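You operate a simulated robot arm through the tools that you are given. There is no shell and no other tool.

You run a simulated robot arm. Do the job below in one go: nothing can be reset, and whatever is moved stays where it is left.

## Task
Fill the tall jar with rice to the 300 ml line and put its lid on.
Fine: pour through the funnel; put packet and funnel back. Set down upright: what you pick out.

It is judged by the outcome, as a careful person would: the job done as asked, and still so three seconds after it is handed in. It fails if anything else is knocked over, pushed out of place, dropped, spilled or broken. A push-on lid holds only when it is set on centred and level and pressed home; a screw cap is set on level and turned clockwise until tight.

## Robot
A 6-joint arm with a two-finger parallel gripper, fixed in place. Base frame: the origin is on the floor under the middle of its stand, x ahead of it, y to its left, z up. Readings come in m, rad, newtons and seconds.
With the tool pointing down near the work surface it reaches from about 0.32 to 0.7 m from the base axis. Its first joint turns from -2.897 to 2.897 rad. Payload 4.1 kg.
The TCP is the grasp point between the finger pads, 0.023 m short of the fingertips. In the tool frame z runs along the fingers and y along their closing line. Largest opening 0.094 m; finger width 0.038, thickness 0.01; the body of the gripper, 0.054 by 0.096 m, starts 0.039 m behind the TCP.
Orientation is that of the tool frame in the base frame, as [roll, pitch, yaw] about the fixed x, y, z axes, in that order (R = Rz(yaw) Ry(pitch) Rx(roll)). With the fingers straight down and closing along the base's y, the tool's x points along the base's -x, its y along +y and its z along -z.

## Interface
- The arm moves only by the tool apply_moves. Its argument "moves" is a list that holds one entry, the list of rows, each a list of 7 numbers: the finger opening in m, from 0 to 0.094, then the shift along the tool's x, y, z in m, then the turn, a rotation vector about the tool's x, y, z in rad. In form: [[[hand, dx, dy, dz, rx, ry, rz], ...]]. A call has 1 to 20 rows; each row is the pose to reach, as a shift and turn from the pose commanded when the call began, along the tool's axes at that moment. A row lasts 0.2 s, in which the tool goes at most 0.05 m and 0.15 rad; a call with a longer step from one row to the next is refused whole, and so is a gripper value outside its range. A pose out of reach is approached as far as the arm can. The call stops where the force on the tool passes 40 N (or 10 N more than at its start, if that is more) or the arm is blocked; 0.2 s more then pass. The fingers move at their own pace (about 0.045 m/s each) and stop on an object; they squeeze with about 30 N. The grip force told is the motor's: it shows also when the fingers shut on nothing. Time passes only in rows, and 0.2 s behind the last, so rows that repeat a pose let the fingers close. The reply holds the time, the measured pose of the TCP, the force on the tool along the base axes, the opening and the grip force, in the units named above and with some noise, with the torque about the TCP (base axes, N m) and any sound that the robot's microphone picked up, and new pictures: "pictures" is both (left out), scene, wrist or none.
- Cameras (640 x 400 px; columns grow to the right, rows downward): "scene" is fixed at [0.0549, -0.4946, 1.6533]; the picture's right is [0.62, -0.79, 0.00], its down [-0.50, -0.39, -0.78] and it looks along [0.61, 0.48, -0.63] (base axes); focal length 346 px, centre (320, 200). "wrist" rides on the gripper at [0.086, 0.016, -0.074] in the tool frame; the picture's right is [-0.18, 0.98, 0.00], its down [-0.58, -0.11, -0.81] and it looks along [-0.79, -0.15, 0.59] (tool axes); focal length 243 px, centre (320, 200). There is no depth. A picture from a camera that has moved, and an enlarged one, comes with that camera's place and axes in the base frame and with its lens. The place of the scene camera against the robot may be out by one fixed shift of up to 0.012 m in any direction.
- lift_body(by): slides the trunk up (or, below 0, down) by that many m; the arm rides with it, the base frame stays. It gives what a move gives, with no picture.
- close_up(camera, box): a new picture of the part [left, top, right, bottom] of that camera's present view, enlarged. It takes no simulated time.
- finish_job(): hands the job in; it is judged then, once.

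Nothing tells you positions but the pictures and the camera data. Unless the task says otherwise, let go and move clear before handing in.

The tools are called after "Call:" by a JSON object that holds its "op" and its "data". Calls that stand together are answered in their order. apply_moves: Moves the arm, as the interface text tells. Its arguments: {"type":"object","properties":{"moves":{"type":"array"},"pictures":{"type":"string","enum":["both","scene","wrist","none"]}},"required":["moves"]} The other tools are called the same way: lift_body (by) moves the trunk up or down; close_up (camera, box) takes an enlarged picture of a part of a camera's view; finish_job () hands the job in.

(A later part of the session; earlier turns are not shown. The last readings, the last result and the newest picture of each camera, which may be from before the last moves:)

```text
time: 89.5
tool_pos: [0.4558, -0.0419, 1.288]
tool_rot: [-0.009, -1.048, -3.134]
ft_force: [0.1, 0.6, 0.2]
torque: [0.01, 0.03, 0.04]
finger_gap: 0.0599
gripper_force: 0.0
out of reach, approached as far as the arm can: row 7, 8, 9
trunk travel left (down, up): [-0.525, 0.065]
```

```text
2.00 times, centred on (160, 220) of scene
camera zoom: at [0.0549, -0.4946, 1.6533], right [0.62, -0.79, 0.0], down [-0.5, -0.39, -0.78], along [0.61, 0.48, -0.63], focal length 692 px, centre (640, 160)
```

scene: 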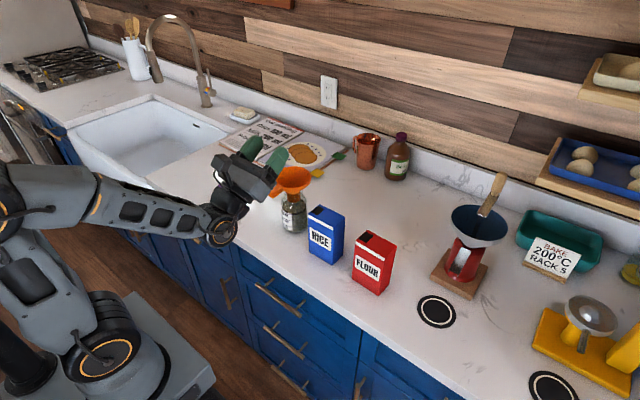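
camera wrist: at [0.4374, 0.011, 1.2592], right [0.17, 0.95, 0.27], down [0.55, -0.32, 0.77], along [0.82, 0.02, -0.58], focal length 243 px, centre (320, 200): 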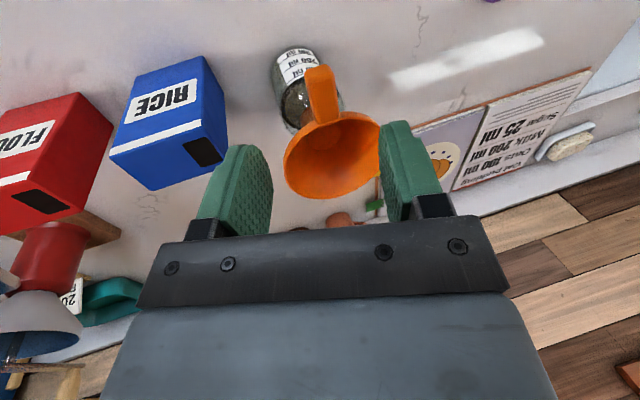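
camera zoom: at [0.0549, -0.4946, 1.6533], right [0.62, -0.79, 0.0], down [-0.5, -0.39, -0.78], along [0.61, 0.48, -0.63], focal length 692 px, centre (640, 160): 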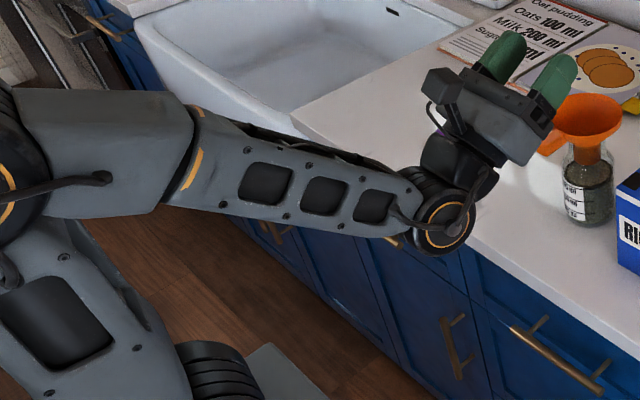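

I'll look closely at the wrist to work out how its joints are wound.

Call:
{"op": "close_up", "data": {"camera": "scene", "box": [150, 120, 310, 260]}}

```text
2.86 times, centred on (230, 190) of scene
camera zoom: at [0.0549, -0.4946, 1.6533], right [0.62, -0.79, 0.0], down [-0.5, -0.39, -0.78], along [0.61, 0.48, -0.63], focal length 988 px, centre (577, 229)
```

zoom: 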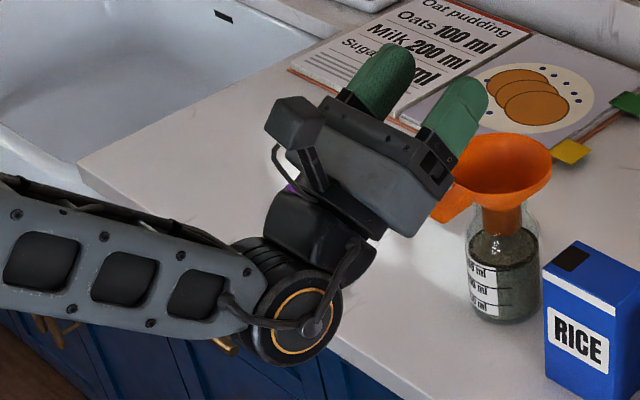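

I'll do a small free-air test, turning only about the tool's own axis both ways, to see which joint is at its stop.

Call:
{"op": "apply_moves", "data": {"moves": [[[0.06, 0, 0, 0, 0, 0, 0.14], [0.06, 0, 0, 0, 0, 0, 0.28], [0.06, 0, 0, 0, 0, 0, 0.42], [0.06, 0, 0, 0, 0, 0, 0.28], [0.06, 0, 0, 0, 0, 0, 0.14], [0.06, 0, 0, 0, 0, 0, 0], [0.06, 0, 0, 0, 0, 0, -0.14], [0.06, 0, 0, 0, 0, 0, -0.28], [0.06, 0, 0, 0, 0, 0, -0.42], [0.06, 0, 0, 0, 0, 0, -0.28], [0.06, 0, 0, 0, 0, 0, -0.14], [0.06, 0, 0, 0, 0, 0, 0], [0.06, 0, 0, 0, 0, 0, 0]]], "pictures": "none"}}

```text
time: 92.3
tool_pos: [0.4568, -0.0436, 1.2865]
tool_rot: [-0.015, -1.05, -3.128]
ft_force: [0.2, 0.0, -0.8]
torque: [0.02, 0.03, 0.01]
finger_gap: 0.06
gripper_force: 0.0
out of reach, approached as far as the arm can: row 7, 8, 9, 10, 11
trunk travel left (down, up): [-0.525, 0.065]
```

Turning one way is blocked and the other is free, so the last joint is at its stop and unwinds with positive turns. I'll turn the hand +180° about its own axis here in free air.

Call:
{"op": "apply_moves", "data": {"moves": [[[0.06, 0, 0, 0, 0, 0, 0.145], [0.06, 0, 0, 0, 0, 0, 0.29], [0.06, 0, 0, 0, 0, 0, 0.435], [0.06, 0, 0, 0, 0, 0, 0.58], [0.06, 0, 0, 0, 0, 0, 0.725], [0.06, 0, 0, 0, 0, 0, 0.87], [0.06, 0, 0, 0, 0, 0, 1.015], [0.06, 0, 0, 0, 0, 0, 1.16], [0.06, 0, 0, 0, 0, 0, 1.305], [0.06, 0, 0, 0, 0, 0, 1.45], [0.06, 0, 0, 0, 0, 0, 1.57], [0.06, 0, 0, 0, 0, 0, 1.57]]], "pictures": "none"}}

Call:
{"op": "apply_moves", "data": {"moves": [[[0.06, 0, 0, 0, 0, 0, 0.145], [0.06, 0, 0, 0, 0, 0, 0.29], [0.06, 0, 0, 0, 0, 0, 0.435], [0.06, 0, 0, 0, 0, 0, 0.58], [0.06, 0, 0, 0, 0, 0, 0.725], [0.06, 0, 0, 0, 0, 0, 0.87], [0.06, 0, 0, 0, 0, 0, 1.015], [0.06, 0, 0, 0, 0, 0, 1.16], [0.06, 0, 0, 0, 0, 0, 1.305], [0.06, 0, 0, 0, 0, 0, 1.45], [0.06, 0, 0, 0, 0, 0, 1.57], [0.06, 0, 0, 0, 0, 0, 1.57]]], "pictures": "scene"}}

```text
time: 94.9
tool_pos: [0.4562, -0.0427, 1.2882]
tool_rot: [-1.047, 0.005, -1.575]
ft_force: [0.4, -0.1, -0.7]
torque: [0.01, 0.02, -0.03]
finger_gap: 0.0599
gripper_force: 0.1
trunk travel left (down, up): [-0.525, 0.065]
```

```text
time: 97.5
tool_pos: [0.4571, -0.0421, 1.2878]
tool_rot: [0.008, 1.049, 0.003]
ft_force: [-0.8, -0.2, 0.6]
torque: [-0.01, -0.01, 0.01]
finger_gap: 0.0601
gripper_force: 0.1
trunk travel left (down, up): [-0.525, 0.065]
```

scene: 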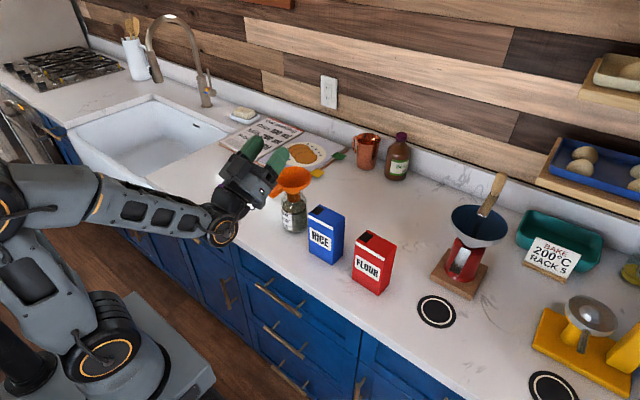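

The hand is turned and unflagged. I'll centre it at y = 0 and pitch it straight down through the forearm line.

Call:
{"op": "apply_moves", "data": {"moves": [[[0.06, 0, 0.02, 0, 0, 0, 0], [0.06, 0, 0.042, 0, 0, 0, 0], [0.06, 0, 0.042, 0, 0, 0.14, 0], [0.06, 0, 0.042, 0, 0, 0.28, 0], [0.06, 0, 0.042, 0, 0, 0.42, 0], [0.06, 0, 0.042, 0, 0, 0.56, 0], [0.06, 0, 0.042, 0, 0, 0.7, 0], [0.06, 0, 0.042, 0, 0, 0.84, 0], [0.06, 0, 0.042, 0, 0, 0.98, 0], [0.06, 0, 0.042, 0, 0, 1.12, 0], [0.06, 0, 0.042, 0, 0, 1.26, 0], [0.06, 0, 0.042, 0, 0, 1.4, 0], [0.06, 0, 0.042, 0, 0, 1.54, 0], [0.06, 0, 0.042, 0, 0, 1.68, 0], [0.06, 0, 0.042, 0, 0, 1.82, 0], [0.06, 0, 0.042, 0, 0, 1.96, 0], [0.06, 0, 0.042, 0, 0, 2.092, 0], [0.06, 0, 0.042, 0, 0, 2.092, 0]]], "pictures": "both"}}

```text
time: 101.3
tool_pos: [0.4572, -0.0015, 1.2883]
tool_rot: [3.14, 0.0, 3.138]
ft_force: [-0.3, -0.4, 0.2]
torque: [0.0, -0.02, 0.01]
finger_gap: 0.06
gripper_force: 0.0
trunk travel left (down, up): [-0.525, 0.065]
camera wrist: at [0.3695, 0.0167, 1.3626], right [0.19, 0.98, 0.0], down [0.58, -0.11, 0.81], along [0.79, -0.15, -0.59], focal length 243 px, centre (320, 200)
```

scene: 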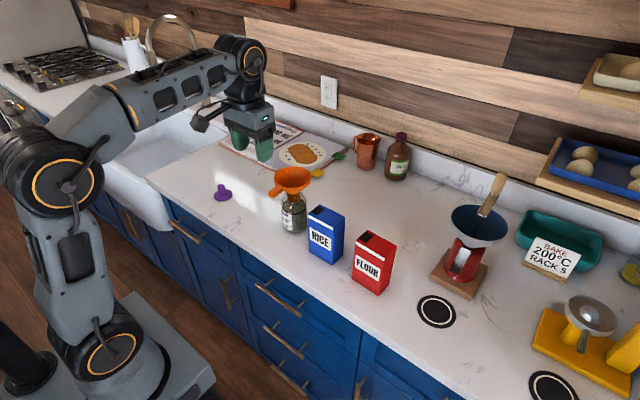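
wrist: 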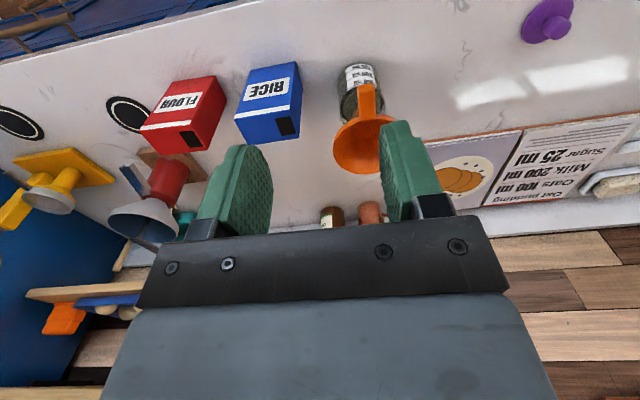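

The wrist is back to normal, pointing straight down. I'll go to hover above the funnel handle and look.

Call:
{"op": "apply_moves", "data": {"moves": [[[0.06, -0.03, 0.014, 0.02, 0, 0, 0], [0.06, -0.06, 0.028, 0.05, 0, 0, 0], [0.06, -0.0873, 0.042, 0.085, 0, 0, 0], [0.06, -0.0873, 0.042, 0.118, 0, 0, 0], [0.06, -0.0873, 0.042, 0.118, 0, 0, 0]]], "pictures": "both"}}

Call:
{"op": "close_up", "data": {"camera": "wrist", "box": [240, 80, 400, 240]}}

```text
time: 102.5
tool_pos: [0.5436, 0.0394, 1.1695]
tool_rot: [3.138, 0.002, 3.137]
ft_force: [-0.6, 0.2, -0.2]
torque: [-0.03, 0.02, 0.01]
finger_gap: 0.0599
gripper_force: 0.0
trunk travel left (down, up): [-0.525, 0.065]
camera wrist: at [0.457, 0.0569, 1.2446], right [0.19, 0.98, 0.0], down [0.58, -0.11, 0.81], along [0.79, -0.15, -0.59], focal length 243 px, centre (320, 200)
```

scene: 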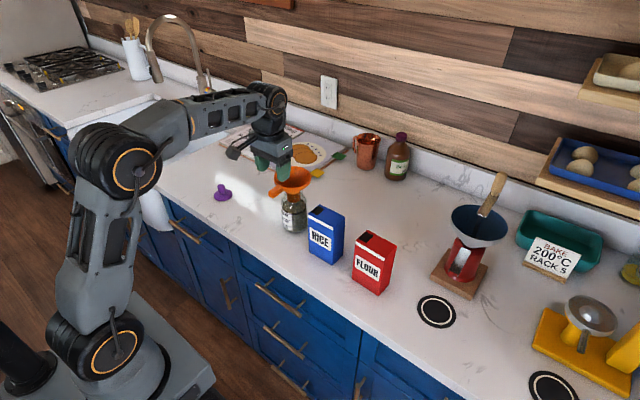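
wrist: 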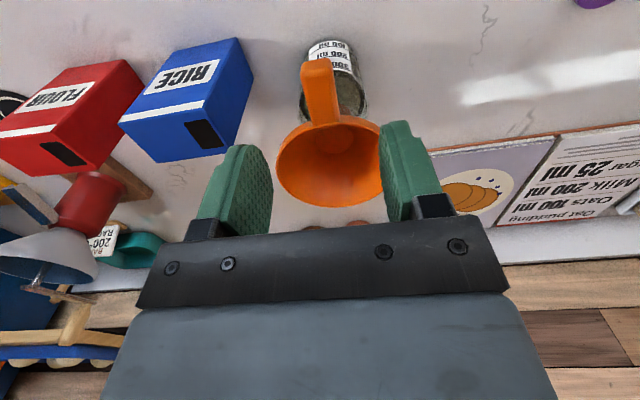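

```text
2.50 times, centred on (320, 160) of wrist
camera zoom: at [0.457, 0.0569, 1.2446], right [0.19, 0.98, 0.0], down [0.58, -0.11, 0.81], along [0.79, -0.15, -0.59], focal length 606 px, centre (320, 300)
```

zoom: 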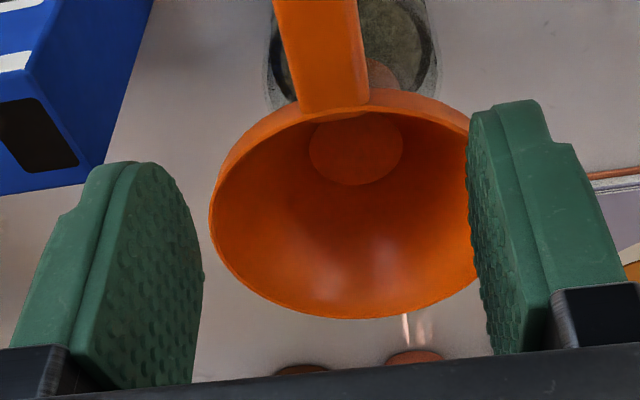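

The funnel is empty and the handle is centred under the fingers. I'll lower and grip it at the same height as before.

Call:
{"op": "apply_moves", "data": {"moves": [[[0.06, -0.001, 0.0005, 0.035, 0, 0, 0], [0.06, -0.001, 0.0005, 0.07, 0, 0, 0], [0.06, -0.001, 0.0005, 0.085, 0, 0, 0], [0.06, -0.001, 0.0005, 0.085, 0, 0, 0]]], "pictures": "wrist"}}

Call:
{"op": "close_up", "data": {"camera": "wrist", "box": [240, 120, 400, 240]}}

```text
time: 103.5
tool_pos: [0.5461, 0.0416, 1.0845]
tool_rot: [3.138, 0.001, 3.137]
ft_force: [-0.3, 0.4, -0.9]
torque: [-0.03, 0.0, 0.03]
finger_gap: 0.0598
gripper_force: 0.0
trunk travel left (down, up): [-0.525, 0.065]
camera wrist: at [0.4578, 0.058, 1.1586], right [0.19, 0.98, 0.0], down [0.58, -0.11, 0.81], along [0.79, -0.15, -0.59], focal length 243 px, centre (320, 200)
```

wrist: 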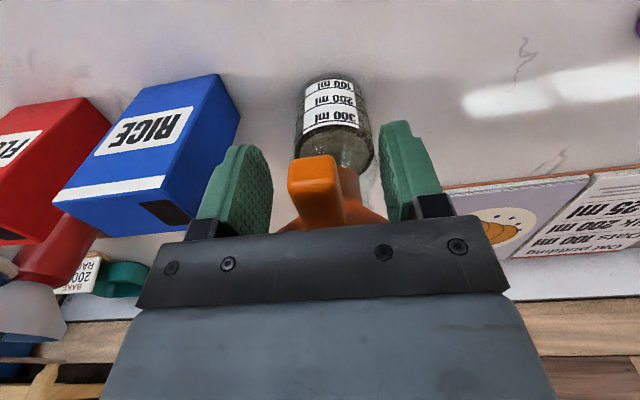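

```text
3.33 times, centred on (320, 180) of wrist
camera zoom: at [0.4578, 0.058, 1.1586], right [0.19, 0.98, 0.0], down [0.58, -0.11, 0.81], along [0.79, -0.15, -0.59], focal length 809 px, centre (320, 267)
```

zoom: 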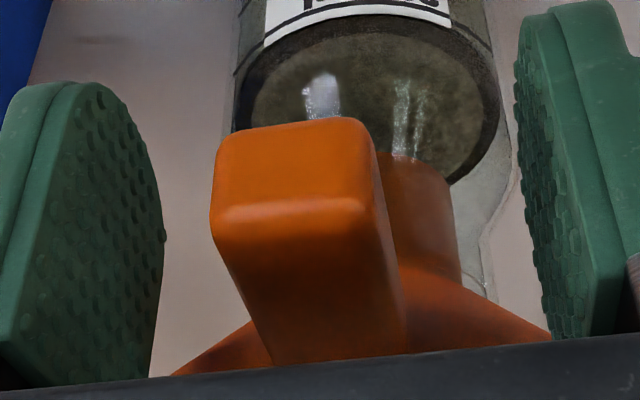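

Handle well centred. I'll close on it.

Call:
{"op": "apply_moves", "data": {"moves": [[[0.03, 0, 0, 0, 0, 0, 0], [0.0, 0, 0, 0, 0, 0, 0], [0.0, 0, 0, 0, 0, 0, 0], [0.0, 0, 0, 0, 0, 0, 0], [0.0, 0, 0, 0, 0, 0, 0]]], "pictures": "none"}}

```text
time: 104.7
tool_pos: [0.5455, 0.0405, 1.0856]
tool_rot: [3.139, 0.002, 3.138]
ft_force: [-0.8, 0.8, 0.2]
torque: [0.01, 0.0, 0.03]
finger_gap: 0.019
gripper_force: 30.1
trunk travel left (down, up): [-0.525, 0.065]
```

Gripped. I'll lift it straight up out of the neck.

Call:
{"op": "apply_moves", "data": {"moves": [[[0.0, 0, 0, -0.005, 0, 0, 0], [0.0, 0, 0, -0.015, 0, 0, 0], [0.0, 0, 0, -0.03, 0, 0, 0], [0.0, 0, 0, -0.05, 0, 0, 0], [0.0, 0, 0, -0.08, 0, 0, 0], [0.0, 0, 0, -0.105, 0, 0, 0], [0.0, 0, 0, -0.105, 0, 0, 0]]], "pictures": "scene"}}

Call:
{"op": "close_up", "data": {"camera": "scene", "box": [250, 110, 330, 240]}}

```text
time: 106.3
tool_pos: [0.5448, 0.0427, 1.1907]
tool_rot: [3.139, 0.002, 3.138]
ft_force: [0.6, -0.1, -0.6]
torque: [0.03, 0.01, 0.03]
finger_gap: 0.0193
gripper_force: 30.4
trunk travel left (down, up): [-0.525, 0.065]
```

scene: 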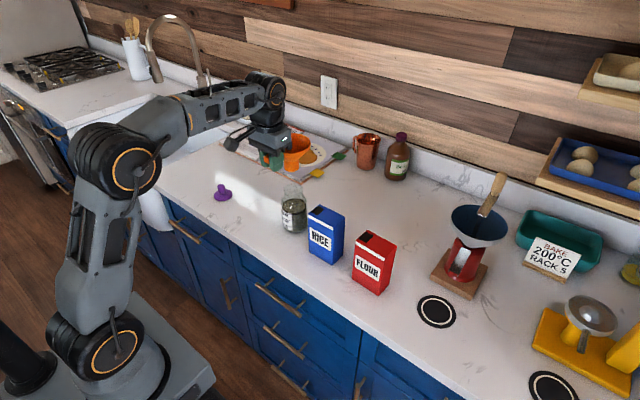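

```text
3.08 times, centred on (290, 175) of scene
camera zoom: at [0.0549, -0.4946, 1.6533], right [0.62, -0.79, 0.0], down [-0.5, -0.39, -0.78], along [0.61, 0.48, -0.63], focal length 1064 px, centre (412, 277)
```

zoom: 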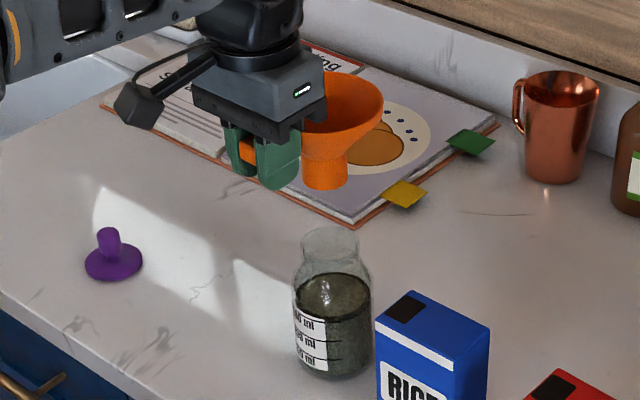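

The funnel is out and the jar is undisturbed. I'll carry the funnel back to its original place.

Call:
{"op": "apply_moves", "data": {"moves": [[[0.0, 0, 0.03, 0, 0, 0, 0], [0.0, 0, 0.07, 0, 0, 0, 0], [0.0, 0, 0.11, 0, 0, 0, 0], [0.0, -0.001, 0.15, 0, 0, 0, 0], [0.0, -0.001, 0.174, 0, 0, 0, 0], [0.0, -0.001, 0.174, 0.04, 0, 0, 0], [0.0, -0.001, 0.174, 0.08, 0, 0, 0], [0.0, -0.001, 0.174, 0.12, 0, 0, 0], [0.0, -0.001, 0.174, 0.16, 0, 0, 0], [0.0, -0.001, 0.174, 0.19, 0, 0, 0], [0.0, -0.001, 0.174, 0.2, 0, 0, 0], [0.0, -0.001, 0.174, 0.2, 0, 0, 0]]], "pictures": "both"}}

Call:
{"op": "close_up", "data": {"camera": "scene", "box": [200, 150, 290, 220]}}

```text
time: 108.9
tool_pos: [0.5477, 0.2144, 0.9908]
tool_rot: [3.139, 0.002, 3.138]
ft_force: [0.2, 0.4, 0.4]
torque: [0.0, 0.02, 0.02]
finger_gap: 0.0192
gripper_force: 30.1
trunk travel left (down, up): [-0.525, 0.065]
camera wrist: at [0.4594, 0.2319, 1.0658], right [0.19, 0.98, 0.0], down [0.58, -0.11, 0.81], along [0.79, -0.15, -0.59], focal length 243 px, centre (320, 200)
```

scene: 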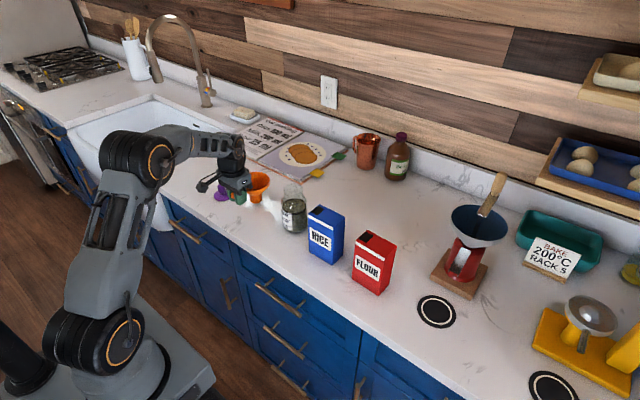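
wrist: 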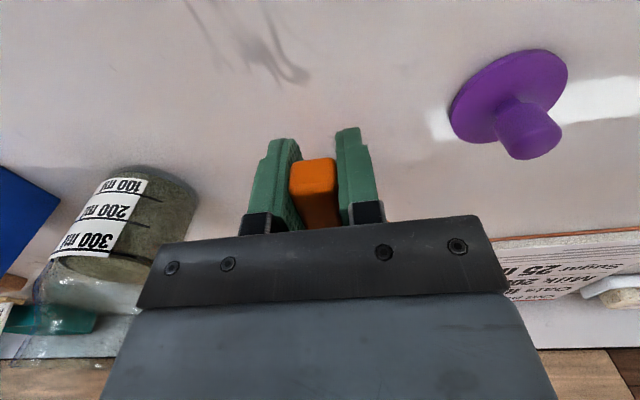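

```text
5.71 times, centred on (245, 185) of scene
camera zoom: at [0.0549, -0.4946, 1.6533], right [0.62, -0.79, 0.0], down [-0.5, -0.39, -0.78], along [0.61, 0.48, -0.63], focal length 1977 px, centre (749, 286)
```

zoom: 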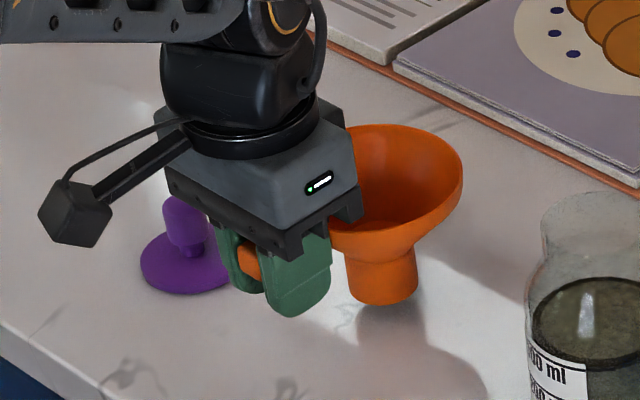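

Just above the counter. I'll lower it gently until the stem touches.

Call:
{"op": "apply_moves", "data": {"moves": [[[0.0, 0, 0, 0.004, 0, 0, 0], [0.0, 0, 0, 0.008, 0, 0, 0], [0.0, 0, 0, 0.01, 0, 0, 0], [0.0, 0, 0, 0.01, 0, 0, 0]]], "pictures": "none"}}

Call:
{"op": "apply_moves", "data": {"moves": [[[0.0, 0, 0, 0.001, 0, 0, 0], [0.0, 0, 0, 0.002, 0, 0, 0], [0.0, 0, 0, 0.002, 0, 0, 0]]], "pictures": "none"}}

```text
time: 109.9
tool_pos: [0.5483, 0.2158, 0.9807]
tool_rot: [3.14, 0.002, 3.139]
ft_force: [-0.9, 0.0, -0.2]
torque: [-0.03, 0.05, 0.02]
finger_gap: 0.0191
gripper_force: 30.3
trunk travel left (down, up): [-0.525, 0.065]
```

```text
time: 110.7
tool_pos: [0.5467, 0.2166, 0.9766]
tool_rot: [3.139, 0.003, 3.137]
ft_force: [-0.8, -0.1, -0.4]
torque: [-0.02, 0.03, 0.01]
finger_gap: 0.0194
gripper_force: 30.1
trunk travel left (down, up): [-0.525, 0.065]
```

Call:
{"op": "apply_moves", "data": {"moves": [[[0.0, 0, 0, 0.001, 0, 0, 0], [0.0, 0, 0, 0.0015, 0, 0, 0], [0.0, 0, 0, 0.0015, 0, 0, 0]]], "pictures": "none"}}

Call:
{"op": "close_up", "data": {"camera": "scene", "box": [230, 170, 280, 215]}}

```text
time: 111.5
tool_pos: [0.5463, 0.2164, 0.9785]
tool_rot: [3.138, 0.004, 3.138]
ft_force: [-0.3, -0.7, 2.6]
torque: [0.0, -0.33, -0.05]
finger_gap: 0.0192
gripper_force: 30.0
trunk travel left (down, up): [-0.525, 0.065]
```

```text
8.89 times, centred on (255, 192) of scene
camera zoom: at [0.0549, -0.4946, 1.6533], right [0.62, -0.79, 0.0], down [-0.5, -0.39, -0.78], along [0.61, 0.48, -0.63], focal length 3075 px, centre (898, 267)
```

zoom: 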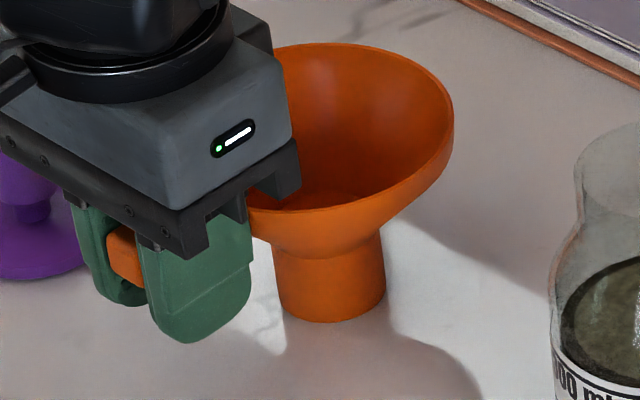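

It's touching with about 3 N. I'll open slowly, then lift away.

Call:
{"op": "apply_moves", "data": {"moves": [[[0.0, 0, 0, 0.0005, 0, 0, 0], [0.021, 0, 0, 0.0003, 0, 0, 0], [0.025, 0, 0, 0.0003, 0, 0, 0], [0.032, 0, 0, 0.0003, 0, 0, 0], [0.045, 0, 0, 0.0003, 0, 0, 0], [0.06, 0, 0, 0.0003, 0, 0, 0], [0.06, 0, 0, 0.0003, 0, 0, 0]]], "pictures": "wrist"}}

Call:
{"op": "close_up", "data": {"camera": "scene", "box": [230, 170, 280, 215]}}

```text
time: 113.1
tool_pos: [0.5461, 0.2161, 0.9765]
tool_rot: [3.14, 0.002, 3.138]
ft_force: [1.3, -0.7, -0.4]
torque: [0.02, 0.01, 0.0]
finger_gap: 0.0601
gripper_force: 0.0
trunk travel left (down, up): [-0.525, 0.065]
camera wrist: at [0.4599, 0.2338, 1.0514], right [0.19, 0.98, 0.0], down [0.58, -0.11, 0.81], along [0.79, -0.15, -0.59], focal length 243 px, centre (320, 200)
```

wrist: 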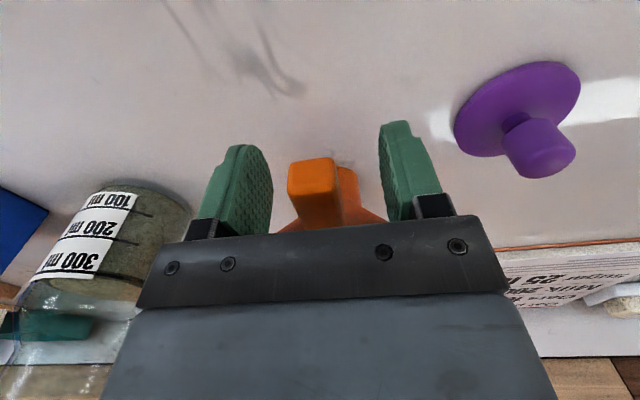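

```text
8.89 times, centred on (255, 192) of scene
camera zoom: at [0.0549, -0.4946, 1.6533], right [0.62, -0.79, 0.0], down [-0.5, -0.39, -0.78], along [0.61, 0.48, -0.63], focal length 3075 px, centre (898, 267)
```

zoom: 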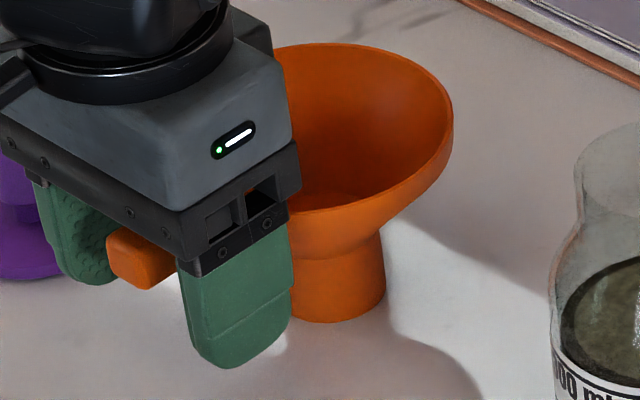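

The funnel stands upright back in its place. I'll lift straight up and move over the lid.

Call:
{"op": "apply_moves", "data": {"moves": [[[0.06, 0, 0, -0.03, 0, 0, 0], [0.06, 0, 0, -0.07, 0, 0, 0], [0.06, 0, 0, -0.11, 0, 0, 0], [0.06, 0.0, 0.04, -0.11, 0, 0, 0], [0.06, 0.0, 0.08, -0.11, 0, 0, 0], [0.06, -0.003, 0.114, -0.11, 0, 0, 0], [0.06, -0.003, 0.114, -0.11, 0, 0, 0]]], "pictures": "both"}}

Call:
{"op": "close_up", "data": {"camera": "wrist", "box": [250, 40, 410, 200]}}

Call:
{"op": "close_up", "data": {"camera": "scene", "box": [225, 160, 285, 220]}}

```text
time: 114.7
tool_pos: [0.5526, 0.3285, 1.0854]
tool_rot: [3.14, 0.0, 3.136]
ft_force: [0.6, 0.6, -0.3]
torque: [-0.04, 0.02, 0.02]
finger_gap: 0.0599
gripper_force: 0.1
trunk travel left (down, up): [-0.525, 0.065]
camera wrist: at [0.465, 0.3459, 1.16], right [0.19, 0.98, 0.0], down [0.58, -0.11, 0.81], along [0.79, -0.15, -0.59], focal length 243 px, centre (320, 200)
```

scene: 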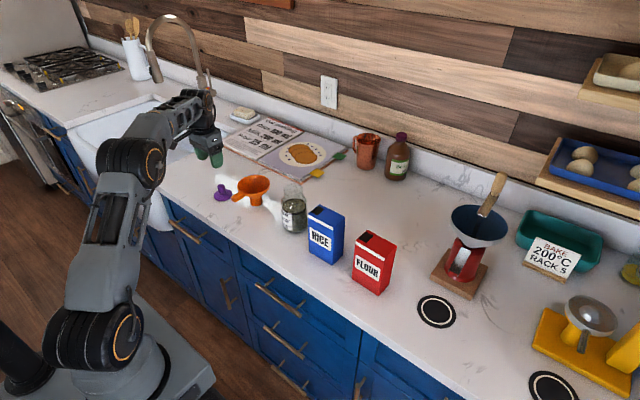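
wrist: 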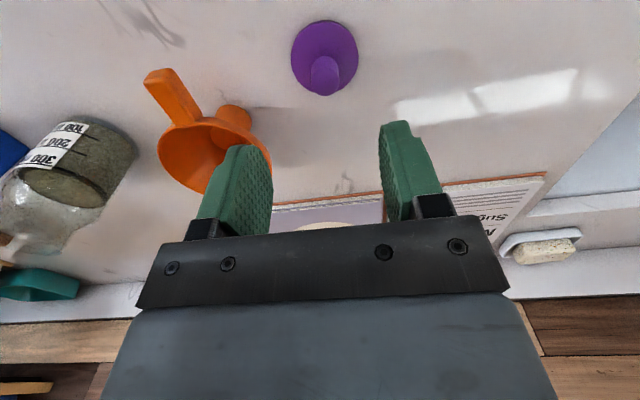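

```text
2.50 times, centred on (330, 120) of wrist
camera zoom: at [0.465, 0.3459, 1.16], right [0.19, 0.98, 0.0], down [0.58, -0.11, 0.81], along [0.79, -0.15, -0.59], focal length 606 px, centre (295, 400)
```

zoom: 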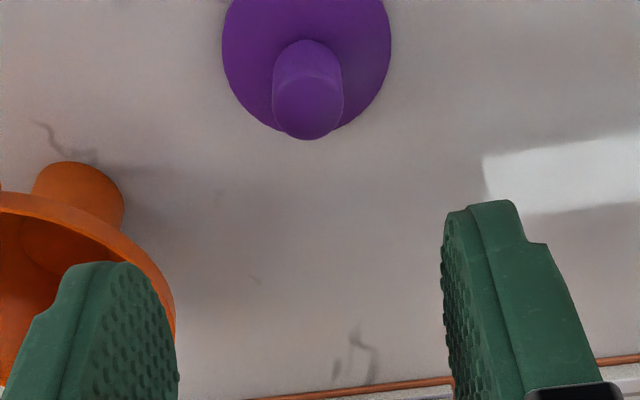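

```text
6.67 times, centred on (255, 190) of scene
camera zoom: at [0.0549, -0.4946, 1.6533], right [0.62, -0.79, 0.0], down [-0.5, -0.39, -0.78], along [0.61, 0.48, -0.63], focal length 2306 px, centre (753, 267)
```

zoom: 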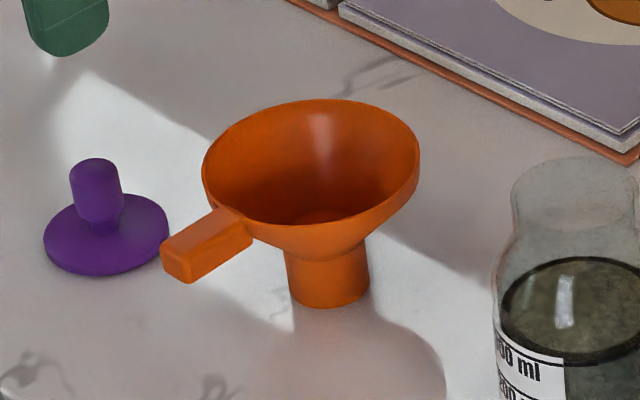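

The funnel is back exactly where it was. The lid is centred near (0.570, 0.330), with its knob top near z 0.960. I'll go down to hover just above the knob and check alignment.

Call:
{"op": "apply_moves", "data": {"moves": [[[0.06, -0.0194, 0.0008, 0.03, 0, 0, 0], [0.06, -0.0194, 0.0008, 0.06, 0, 0, 0], [0.06, -0.0194, 0.0008, 0.085, 0, 0, 0], [0.06, -0.0194, 0.0008, 0.085, 0, 0, 0]]], "pictures": "both"}}

Call:
{"op": "close_up", "data": {"camera": "wrist", "box": [240, 80, 400, 240]}}

Call:
{"op": "close_up", "data": {"camera": "scene", "box": [200, 160, 250, 210]}}

```text
time: 115.7
tool_pos: [0.57, 0.3304, 1.001]
tool_rot: [3.14, 0.001, 3.138]
ft_force: [-0.1, 0.2, 0.1]
torque: [-0.04, 0.04, -0.03]
finger_gap: 0.0602
gripper_force: 0.1
trunk travel left (down, up): [-0.525, 0.065]
camera wrist: at [0.4828, 0.3473, 1.0754], right [0.19, 0.98, 0.0], down [0.58, -0.11, 0.81], along [0.79, -0.15, -0.59], focal length 243 px, centre (320, 200)
```

scene: 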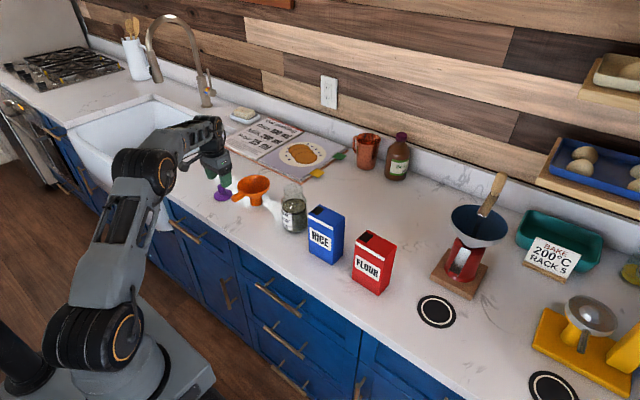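
wrist: 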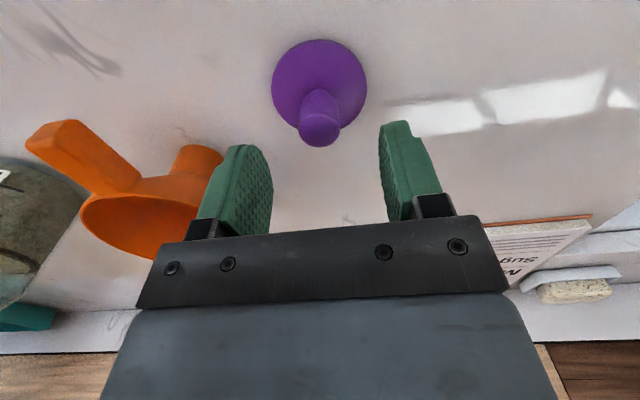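

```text
2.50 times, centred on (320, 160) of wrist
camera zoom: at [0.4828, 0.3473, 1.0754], right [0.19, 0.98, 0.0], down [0.58, -0.11, 0.81], along [0.79, -0.15, -0.59], focal length 606 px, centre (320, 300)
```

zoom: 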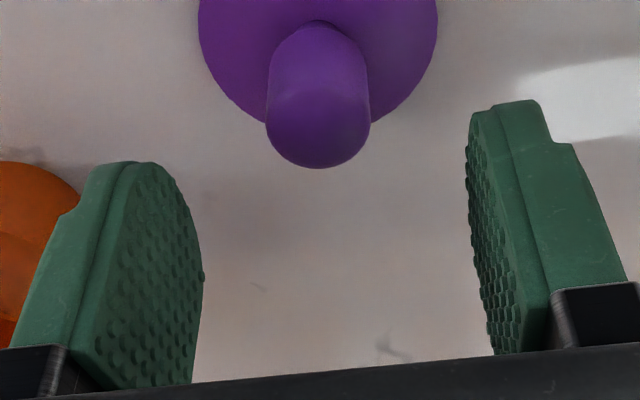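

```text
8.00 times, centred on (225, 185) of scene
camera zoom: at [0.0549, -0.4946, 1.6533], right [0.62, -0.79, 0.0], down [-0.5, -0.39, -0.78], along [0.61, 0.48, -0.63], focal length 2768 px, centre (1080, 320)
```

zoom: 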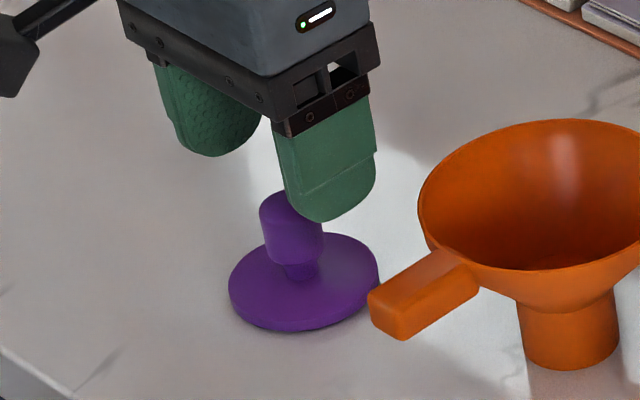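

The lid centre is within about 1 mm of the hand's axis. I'll lower around the knob and close.

Call:
{"op": "apply_moves", "data": {"moves": [[[0.05, -0.001, -0.0005, 0.02, 0, 0, 0], [0.05, -0.001, -0.0005, 0.04, 0, 0, 0], [0.05, -0.001, -0.0005, 0.048, 0, 0, 0], [0.05, -0.001, -0.0005, 0.048, 0, 0, 0]]], "pictures": "both"}}

Call:
{"op": "close_up", "data": {"camera": "wrist", "box": [240, 100, 400, 240]}}

Call:
{"op": "close_up", "data": {"camera": "scene", "box": [200, 160, 250, 210]}}

```text
time: 116.7
tool_pos: [0.5718, 0.3312, 0.9543]
tool_rot: [3.14, 0.002, 3.137]
ft_force: [0.3, -0.3, -0.5]
torque: [0.01, 0.0, 0.03]
finger_gap: 0.05
gripper_force: 0.0
trunk travel left (down, up): [-0.525, 0.065]
camera wrist: at [0.4847, 0.3485, 1.028], right [0.19, 0.98, 0.0], down [0.58, -0.11, 0.81], along [0.79, -0.15, -0.59], focal length 243 px, centre (320, 200)
```

scene: 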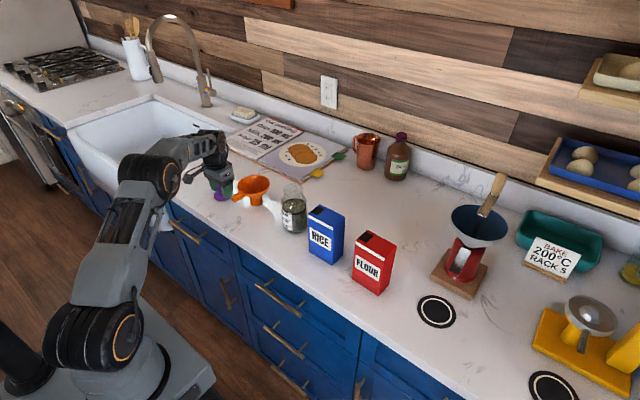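
wrist: 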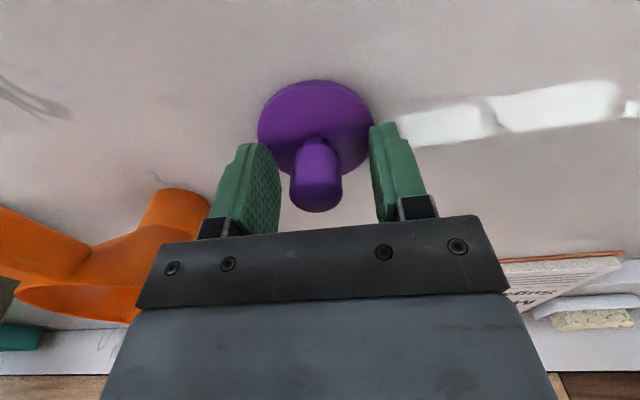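

```text
2.86 times, centred on (320, 170) of wrist
camera zoom: at [0.4847, 0.3485, 1.028], right [0.19, 0.98, 0.0], down [0.58, -0.11, 0.81], along [0.79, -0.15, -0.59], focal length 693 px, centre (320, 286)
```

zoom: 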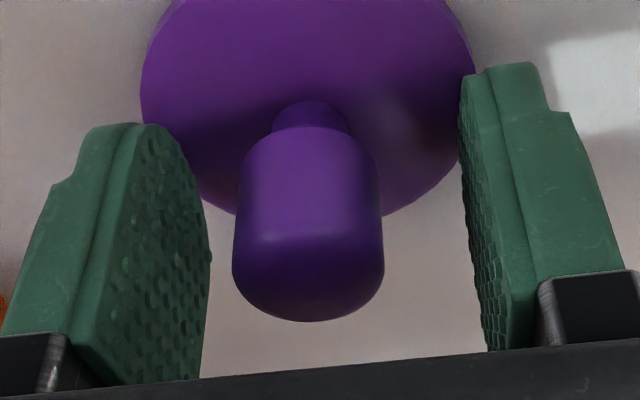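

```text
8.00 times, centred on (225, 185) of scene
camera zoom: at [0.0549, -0.4946, 1.6533], right [0.62, -0.79, 0.0], down [-0.5, -0.39, -0.78], along [0.61, 0.48, -0.63], focal length 2768 px, centre (1080, 320)
```

zoom: 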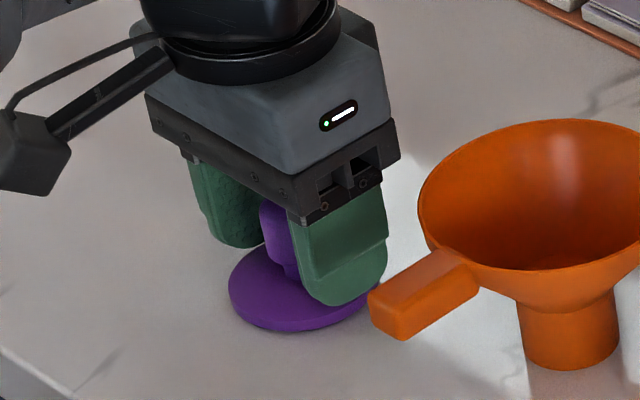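

The knob is between the pads. I'll trim 1.5 mm in y and close on it.

Call:
{"op": "apply_moves", "data": {"moves": [[[0.045, 0, -0.0015, 0, 0, 0, 0], [0.03, 0, -0.0015, 0, 0, 0, 0], [0.0, 0, -0.0015, 0, 0, 0, 0], [0.0, 0, -0.0015, 0, 0, 0, 0], [0.0, 0, -0.0015, 0, 0, 0, 0], [0.0, 0, -0.0015, 0, 0, 0, 0]]], "pictures": "wrist"}}

Call:
{"op": "close_up", "data": {"camera": "wrist", "box": [240, 60, 400, 240]}}

```text
time: 118.1
tool_pos: [0.5727, 0.3291, 0.9534]
tool_rot: [3.141, 0.002, 3.136]
ft_force: [0.2, 0.7, -0.9]
torque: [0.04, 0.0, 0.0]
finger_gap: 0.0227
gripper_force: 29.6
trunk travel left (down, up): [-0.525, 0.065]
camera wrist: at [0.4843, 0.3469, 1.0281], right [0.19, 0.98, 0.0], down [0.58, -0.11, 0.81], along [0.79, -0.15, -0.59], focal length 243 px, centre (320, 200)
```

wrist: 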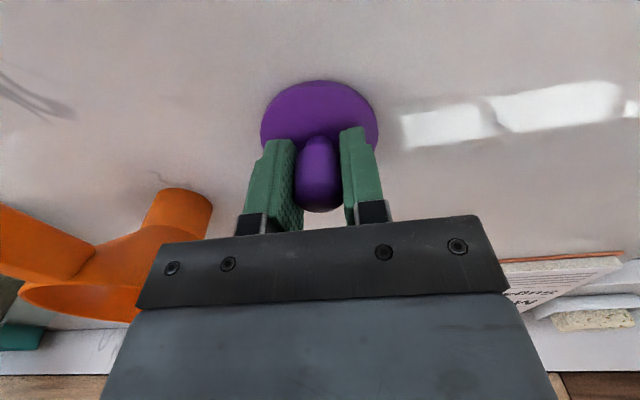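

```text
2.22 times, centred on (320, 150) of wrist
camera zoom: at [0.4843, 0.3469, 1.0281], right [0.19, 0.98, 0.0], down [0.58, -0.11, 0.81], along [0.79, -0.15, -0.59], focal length 539 px, centre (320, 311)
```

zoom: 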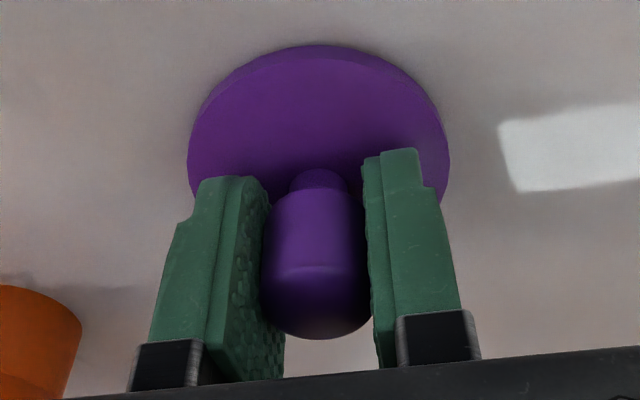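

The lid is held centred to about 1 mm, gap 22.7 mm. I'll lift it and carry it above the jar.

Call:
{"op": "apply_moves", "data": {"moves": [[[0.0, 0, 0, -0.01, 0, 0, 0], [0.0, 0, 0, -0.04, 0, 0, 0], [0.0, 0, 0, -0.08, 0, 0, 0], [0.0, 0, 0, -0.12, 0, 0, 0], [0.0, 0, 0, -0.16, 0, 0, 0], [0.0, 0, 0, -0.2, 0, 0, 0], [0.0, -0.006, -0.04, -0.217, 0, 0, 0], [0.0, -0.012, -0.08, -0.217, 0, 0, 0], [0.0, -0.018, -0.12, -0.217, 0, 0, 0], [0.0, -0.024, -0.16, -0.217, 0, 0, 0], [0.0, -0.024, -0.16, -0.217, 0, 0, 0]]], "pictures": "both"}}

Call:
{"op": "close_up", "data": {"camera": "wrist", "box": [120, 40, 320, 200]}}

Call:
{"op": "close_up", "data": {"camera": "wrist", "box": [240, 60, 400, 240]}}

```text
time: 120.5
tool_pos: [0.5957, 0.1673, 1.1699]
tool_rot: [3.139, 0.001, 3.137]
ft_force: [0.7, -0.6, -0.6]
torque: [0.01, 0.02, -0.01]
finger_gap: 0.0225
gripper_force: 30.2
trunk travel left (down, up): [-0.525, 0.065]
camera wrist: at [0.5066, 0.1847, 1.2444], right [0.19, 0.98, 0.0], down [0.58, -0.11, 0.81], along [0.79, -0.15, -0.59], focal length 243 px, centre (320, 200)
```

scene: 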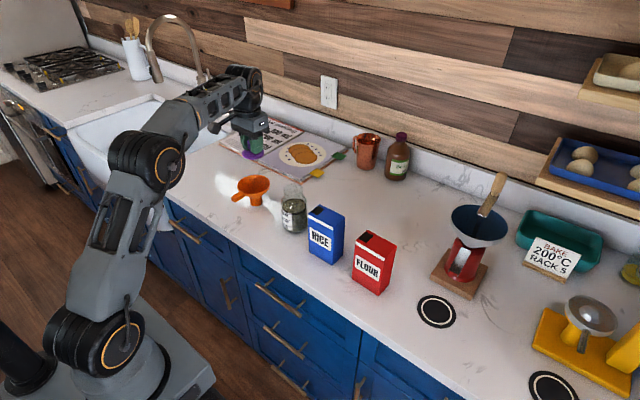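
wrist: 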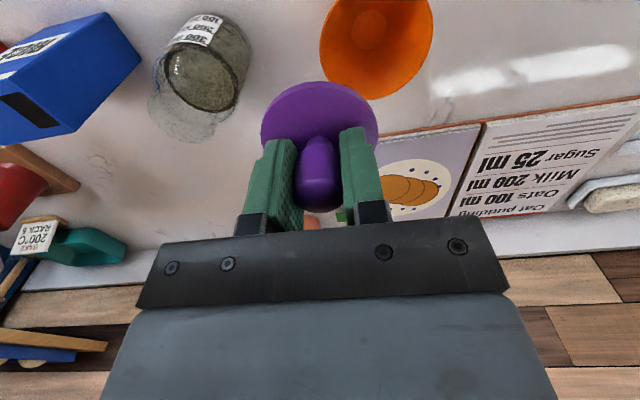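

```text
2.50 times, centred on (220, 120) of wrist
camera zoom: at [0.5066, 0.1847, 1.2444], right [0.19, 0.98, 0.0], down [0.58, -0.11, 0.81], along [0.79, -0.15, -0.59], focal length 606 px, centre (570, 400)
```

zoom: 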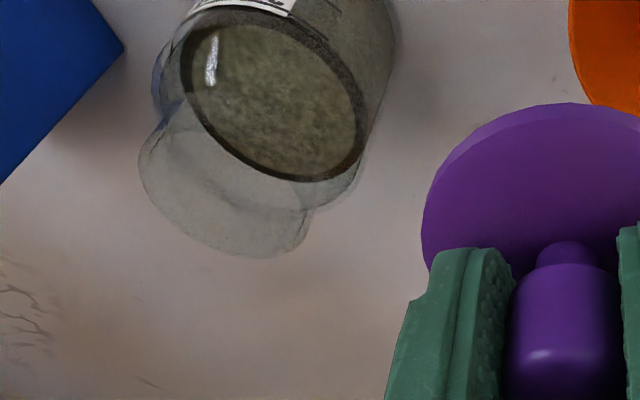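

```text
2.22 times, centred on (320, 150) of wrist
camera zoom: at [0.5066, 0.1847, 1.2444], right [0.19, 0.98, 0.0], down [0.58, -0.11, 0.81], along [0.79, -0.15, -0.59], focal length 539 px, centre (320, 311)
```

zoom: 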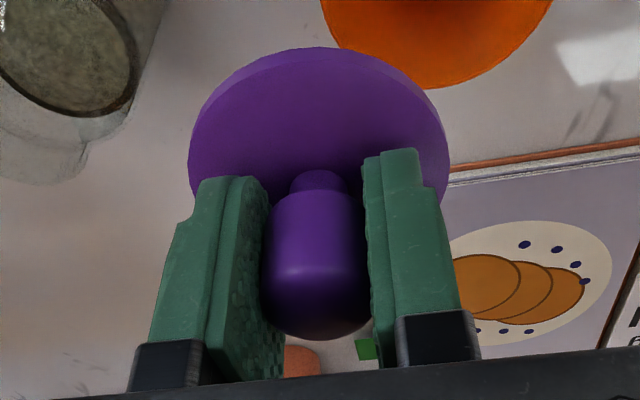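

The lid is level in the grip. I'll move to hover above the jar mouth and compare in both cameras.

Call:
{"op": "apply_moves", "data": {"moves": [[[0.0, -0.006, -0.04, 0, 0, 0, 0], [0.0, -0.012, -0.08, 0, 0, 0, 0], [0.0, -0.0185, -0.115, 0, 0, 0, 0], [0.0, -0.0185, -0.127, 0.01, 0, 0, 0], [0.0, -0.0185, -0.127, 0.02, 0, 0, 0], [0.0, -0.0185, -0.127, 0.02, 0, 0, 0]]], "pictures": "both"}}

Call:
{"op": "close_up", "data": {"camera": "scene", "box": [265, 140, 325, 200]}}

Call:
{"op": "close_up", "data": {"camera": "scene", "box": [265, 170, 325, 230]}}

Call:
{"op": "close_up", "data": {"camera": "wrist", "box": [240, 20, 400, 200]}}

```text
time: 121.9
tool_pos: [0.6128, 0.0409, 1.1503]
tool_rot: [3.139, 0.002, 3.137]
ft_force: [-0.3, 0.1, -0.3]
torque: [0.01, 0.01, -0.03]
finger_gap: 0.0229
gripper_force: 30.1
trunk travel left (down, up): [-0.525, 0.065]
camera wrist: at [0.5257, 0.0576, 1.2253], right [0.19, 0.98, 0.0], down [0.58, -0.11, 0.81], along [0.79, -0.15, -0.59], focal length 243 px, centre (320, 200)
```

scene: 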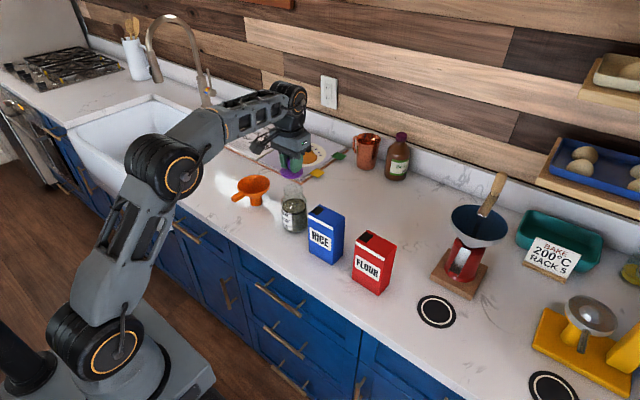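
wrist: 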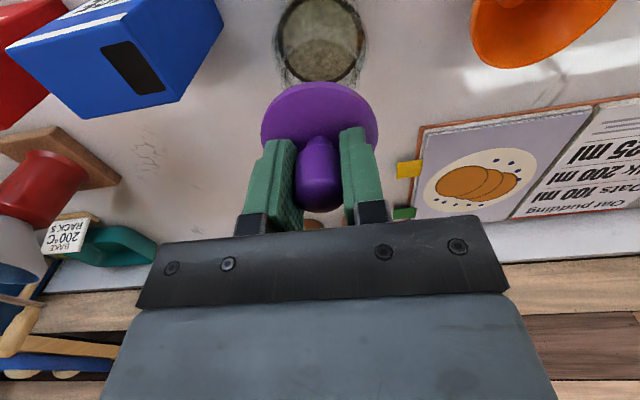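

```text
6.67 times, centred on (295, 170) of scene
camera zoom: at [0.0549, -0.4946, 1.6533], right [0.62, -0.79, 0.0], down [-0.5, -0.39, -0.78], along [0.61, 0.48, -0.63], focal length 2306 px, centre (487, 400)
```

zoom: 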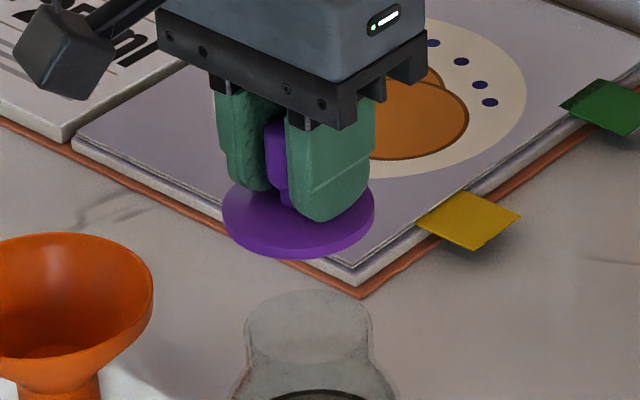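

```text
6.67 times, centred on (295, 200) of scene
camera zoom: at [0.0549, -0.4946, 1.6533], right [0.62, -0.79, 0.0], down [-0.5, -0.39, -0.78], along [0.61, 0.48, -0.63], focal length 2306 px, centre (487, 200)
```

zoom: 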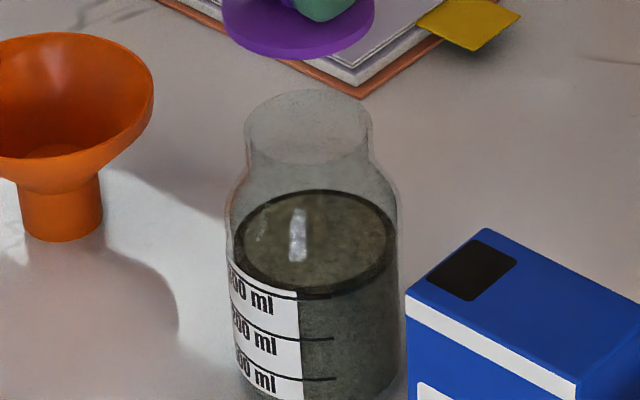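

```text
2.22 times, centred on (320, 110) of wrist
camera zoom: at [0.5257, 0.0576, 1.2253], right [0.19, 0.98, 0.0], down [0.58, -0.11, 0.81], along [0.79, -0.15, -0.59], focal length 539 px, centre (320, 400)
```

zoom: 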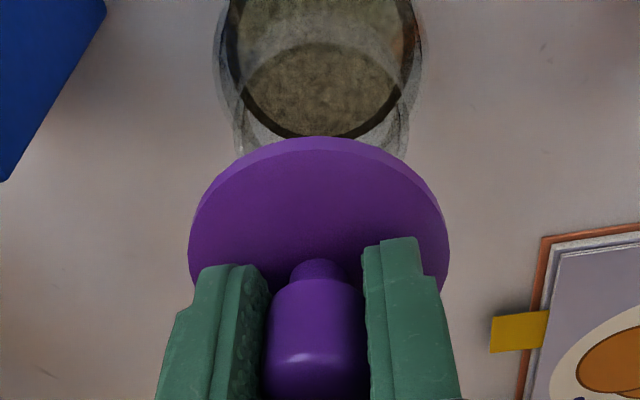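

Both cameras agree to within 1–2 mm. I'll enlarge the scene view further for a finer reading.

Call:
{"op": "close_up", "data": {"camera": "scene", "box": [280, 158, 310, 182]}}

Call:
{"op": "close_up", "data": {"camera": "scene", "box": [280, 180, 310, 204]}}

Call:
{"op": "close_up", "data": {"camera": "wrist", "box": [270, 0, 370, 110]}}

```text
16.00 times, centred on (295, 170) of scene
camera zoom: at [0.0549, -0.4946, 1.6533], right [0.62, -0.79, 0.0], down [-0.5, -0.39, -0.78], along [0.61, 0.48, -0.63], focal length 5535 px, centre (720, 680)
```

zoom: 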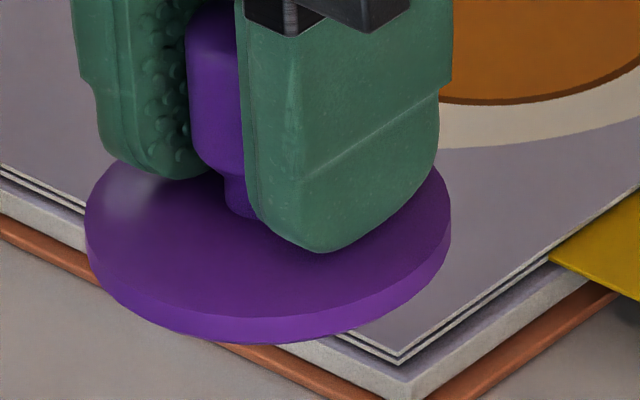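

```text
16.00 times, centred on (295, 192) of scene
camera zoom: at [0.0549, -0.4946, 1.6533], right [0.62, -0.79, 0.0], down [-0.5, -0.39, -0.78], along [0.61, 0.48, -0.63], focal length 5535 px, centre (720, 328)
```

zoom: 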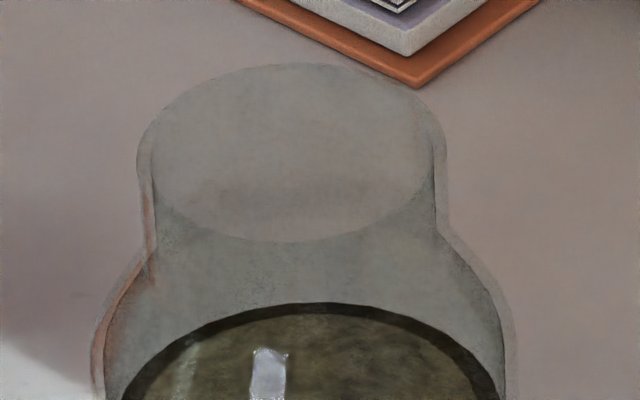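

```text
3.64 times, centred on (320, 55) of wrist
camera zoom: at [0.5257, 0.0576, 1.2253], right [0.19, 0.98, 0.0], down [0.58, -0.11, 0.81], along [0.79, -0.15, -0.59], focal length 882 px, centre (320, 727)
```

zoom: 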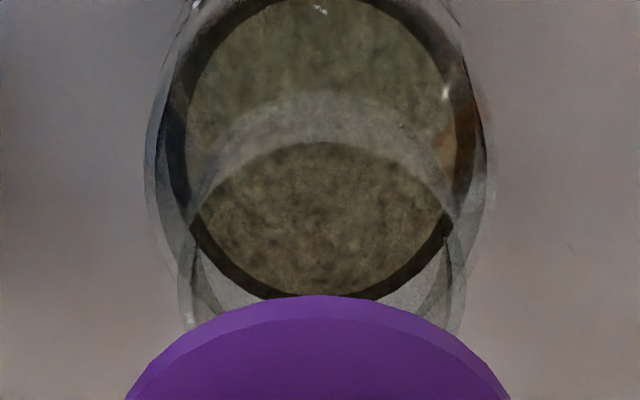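

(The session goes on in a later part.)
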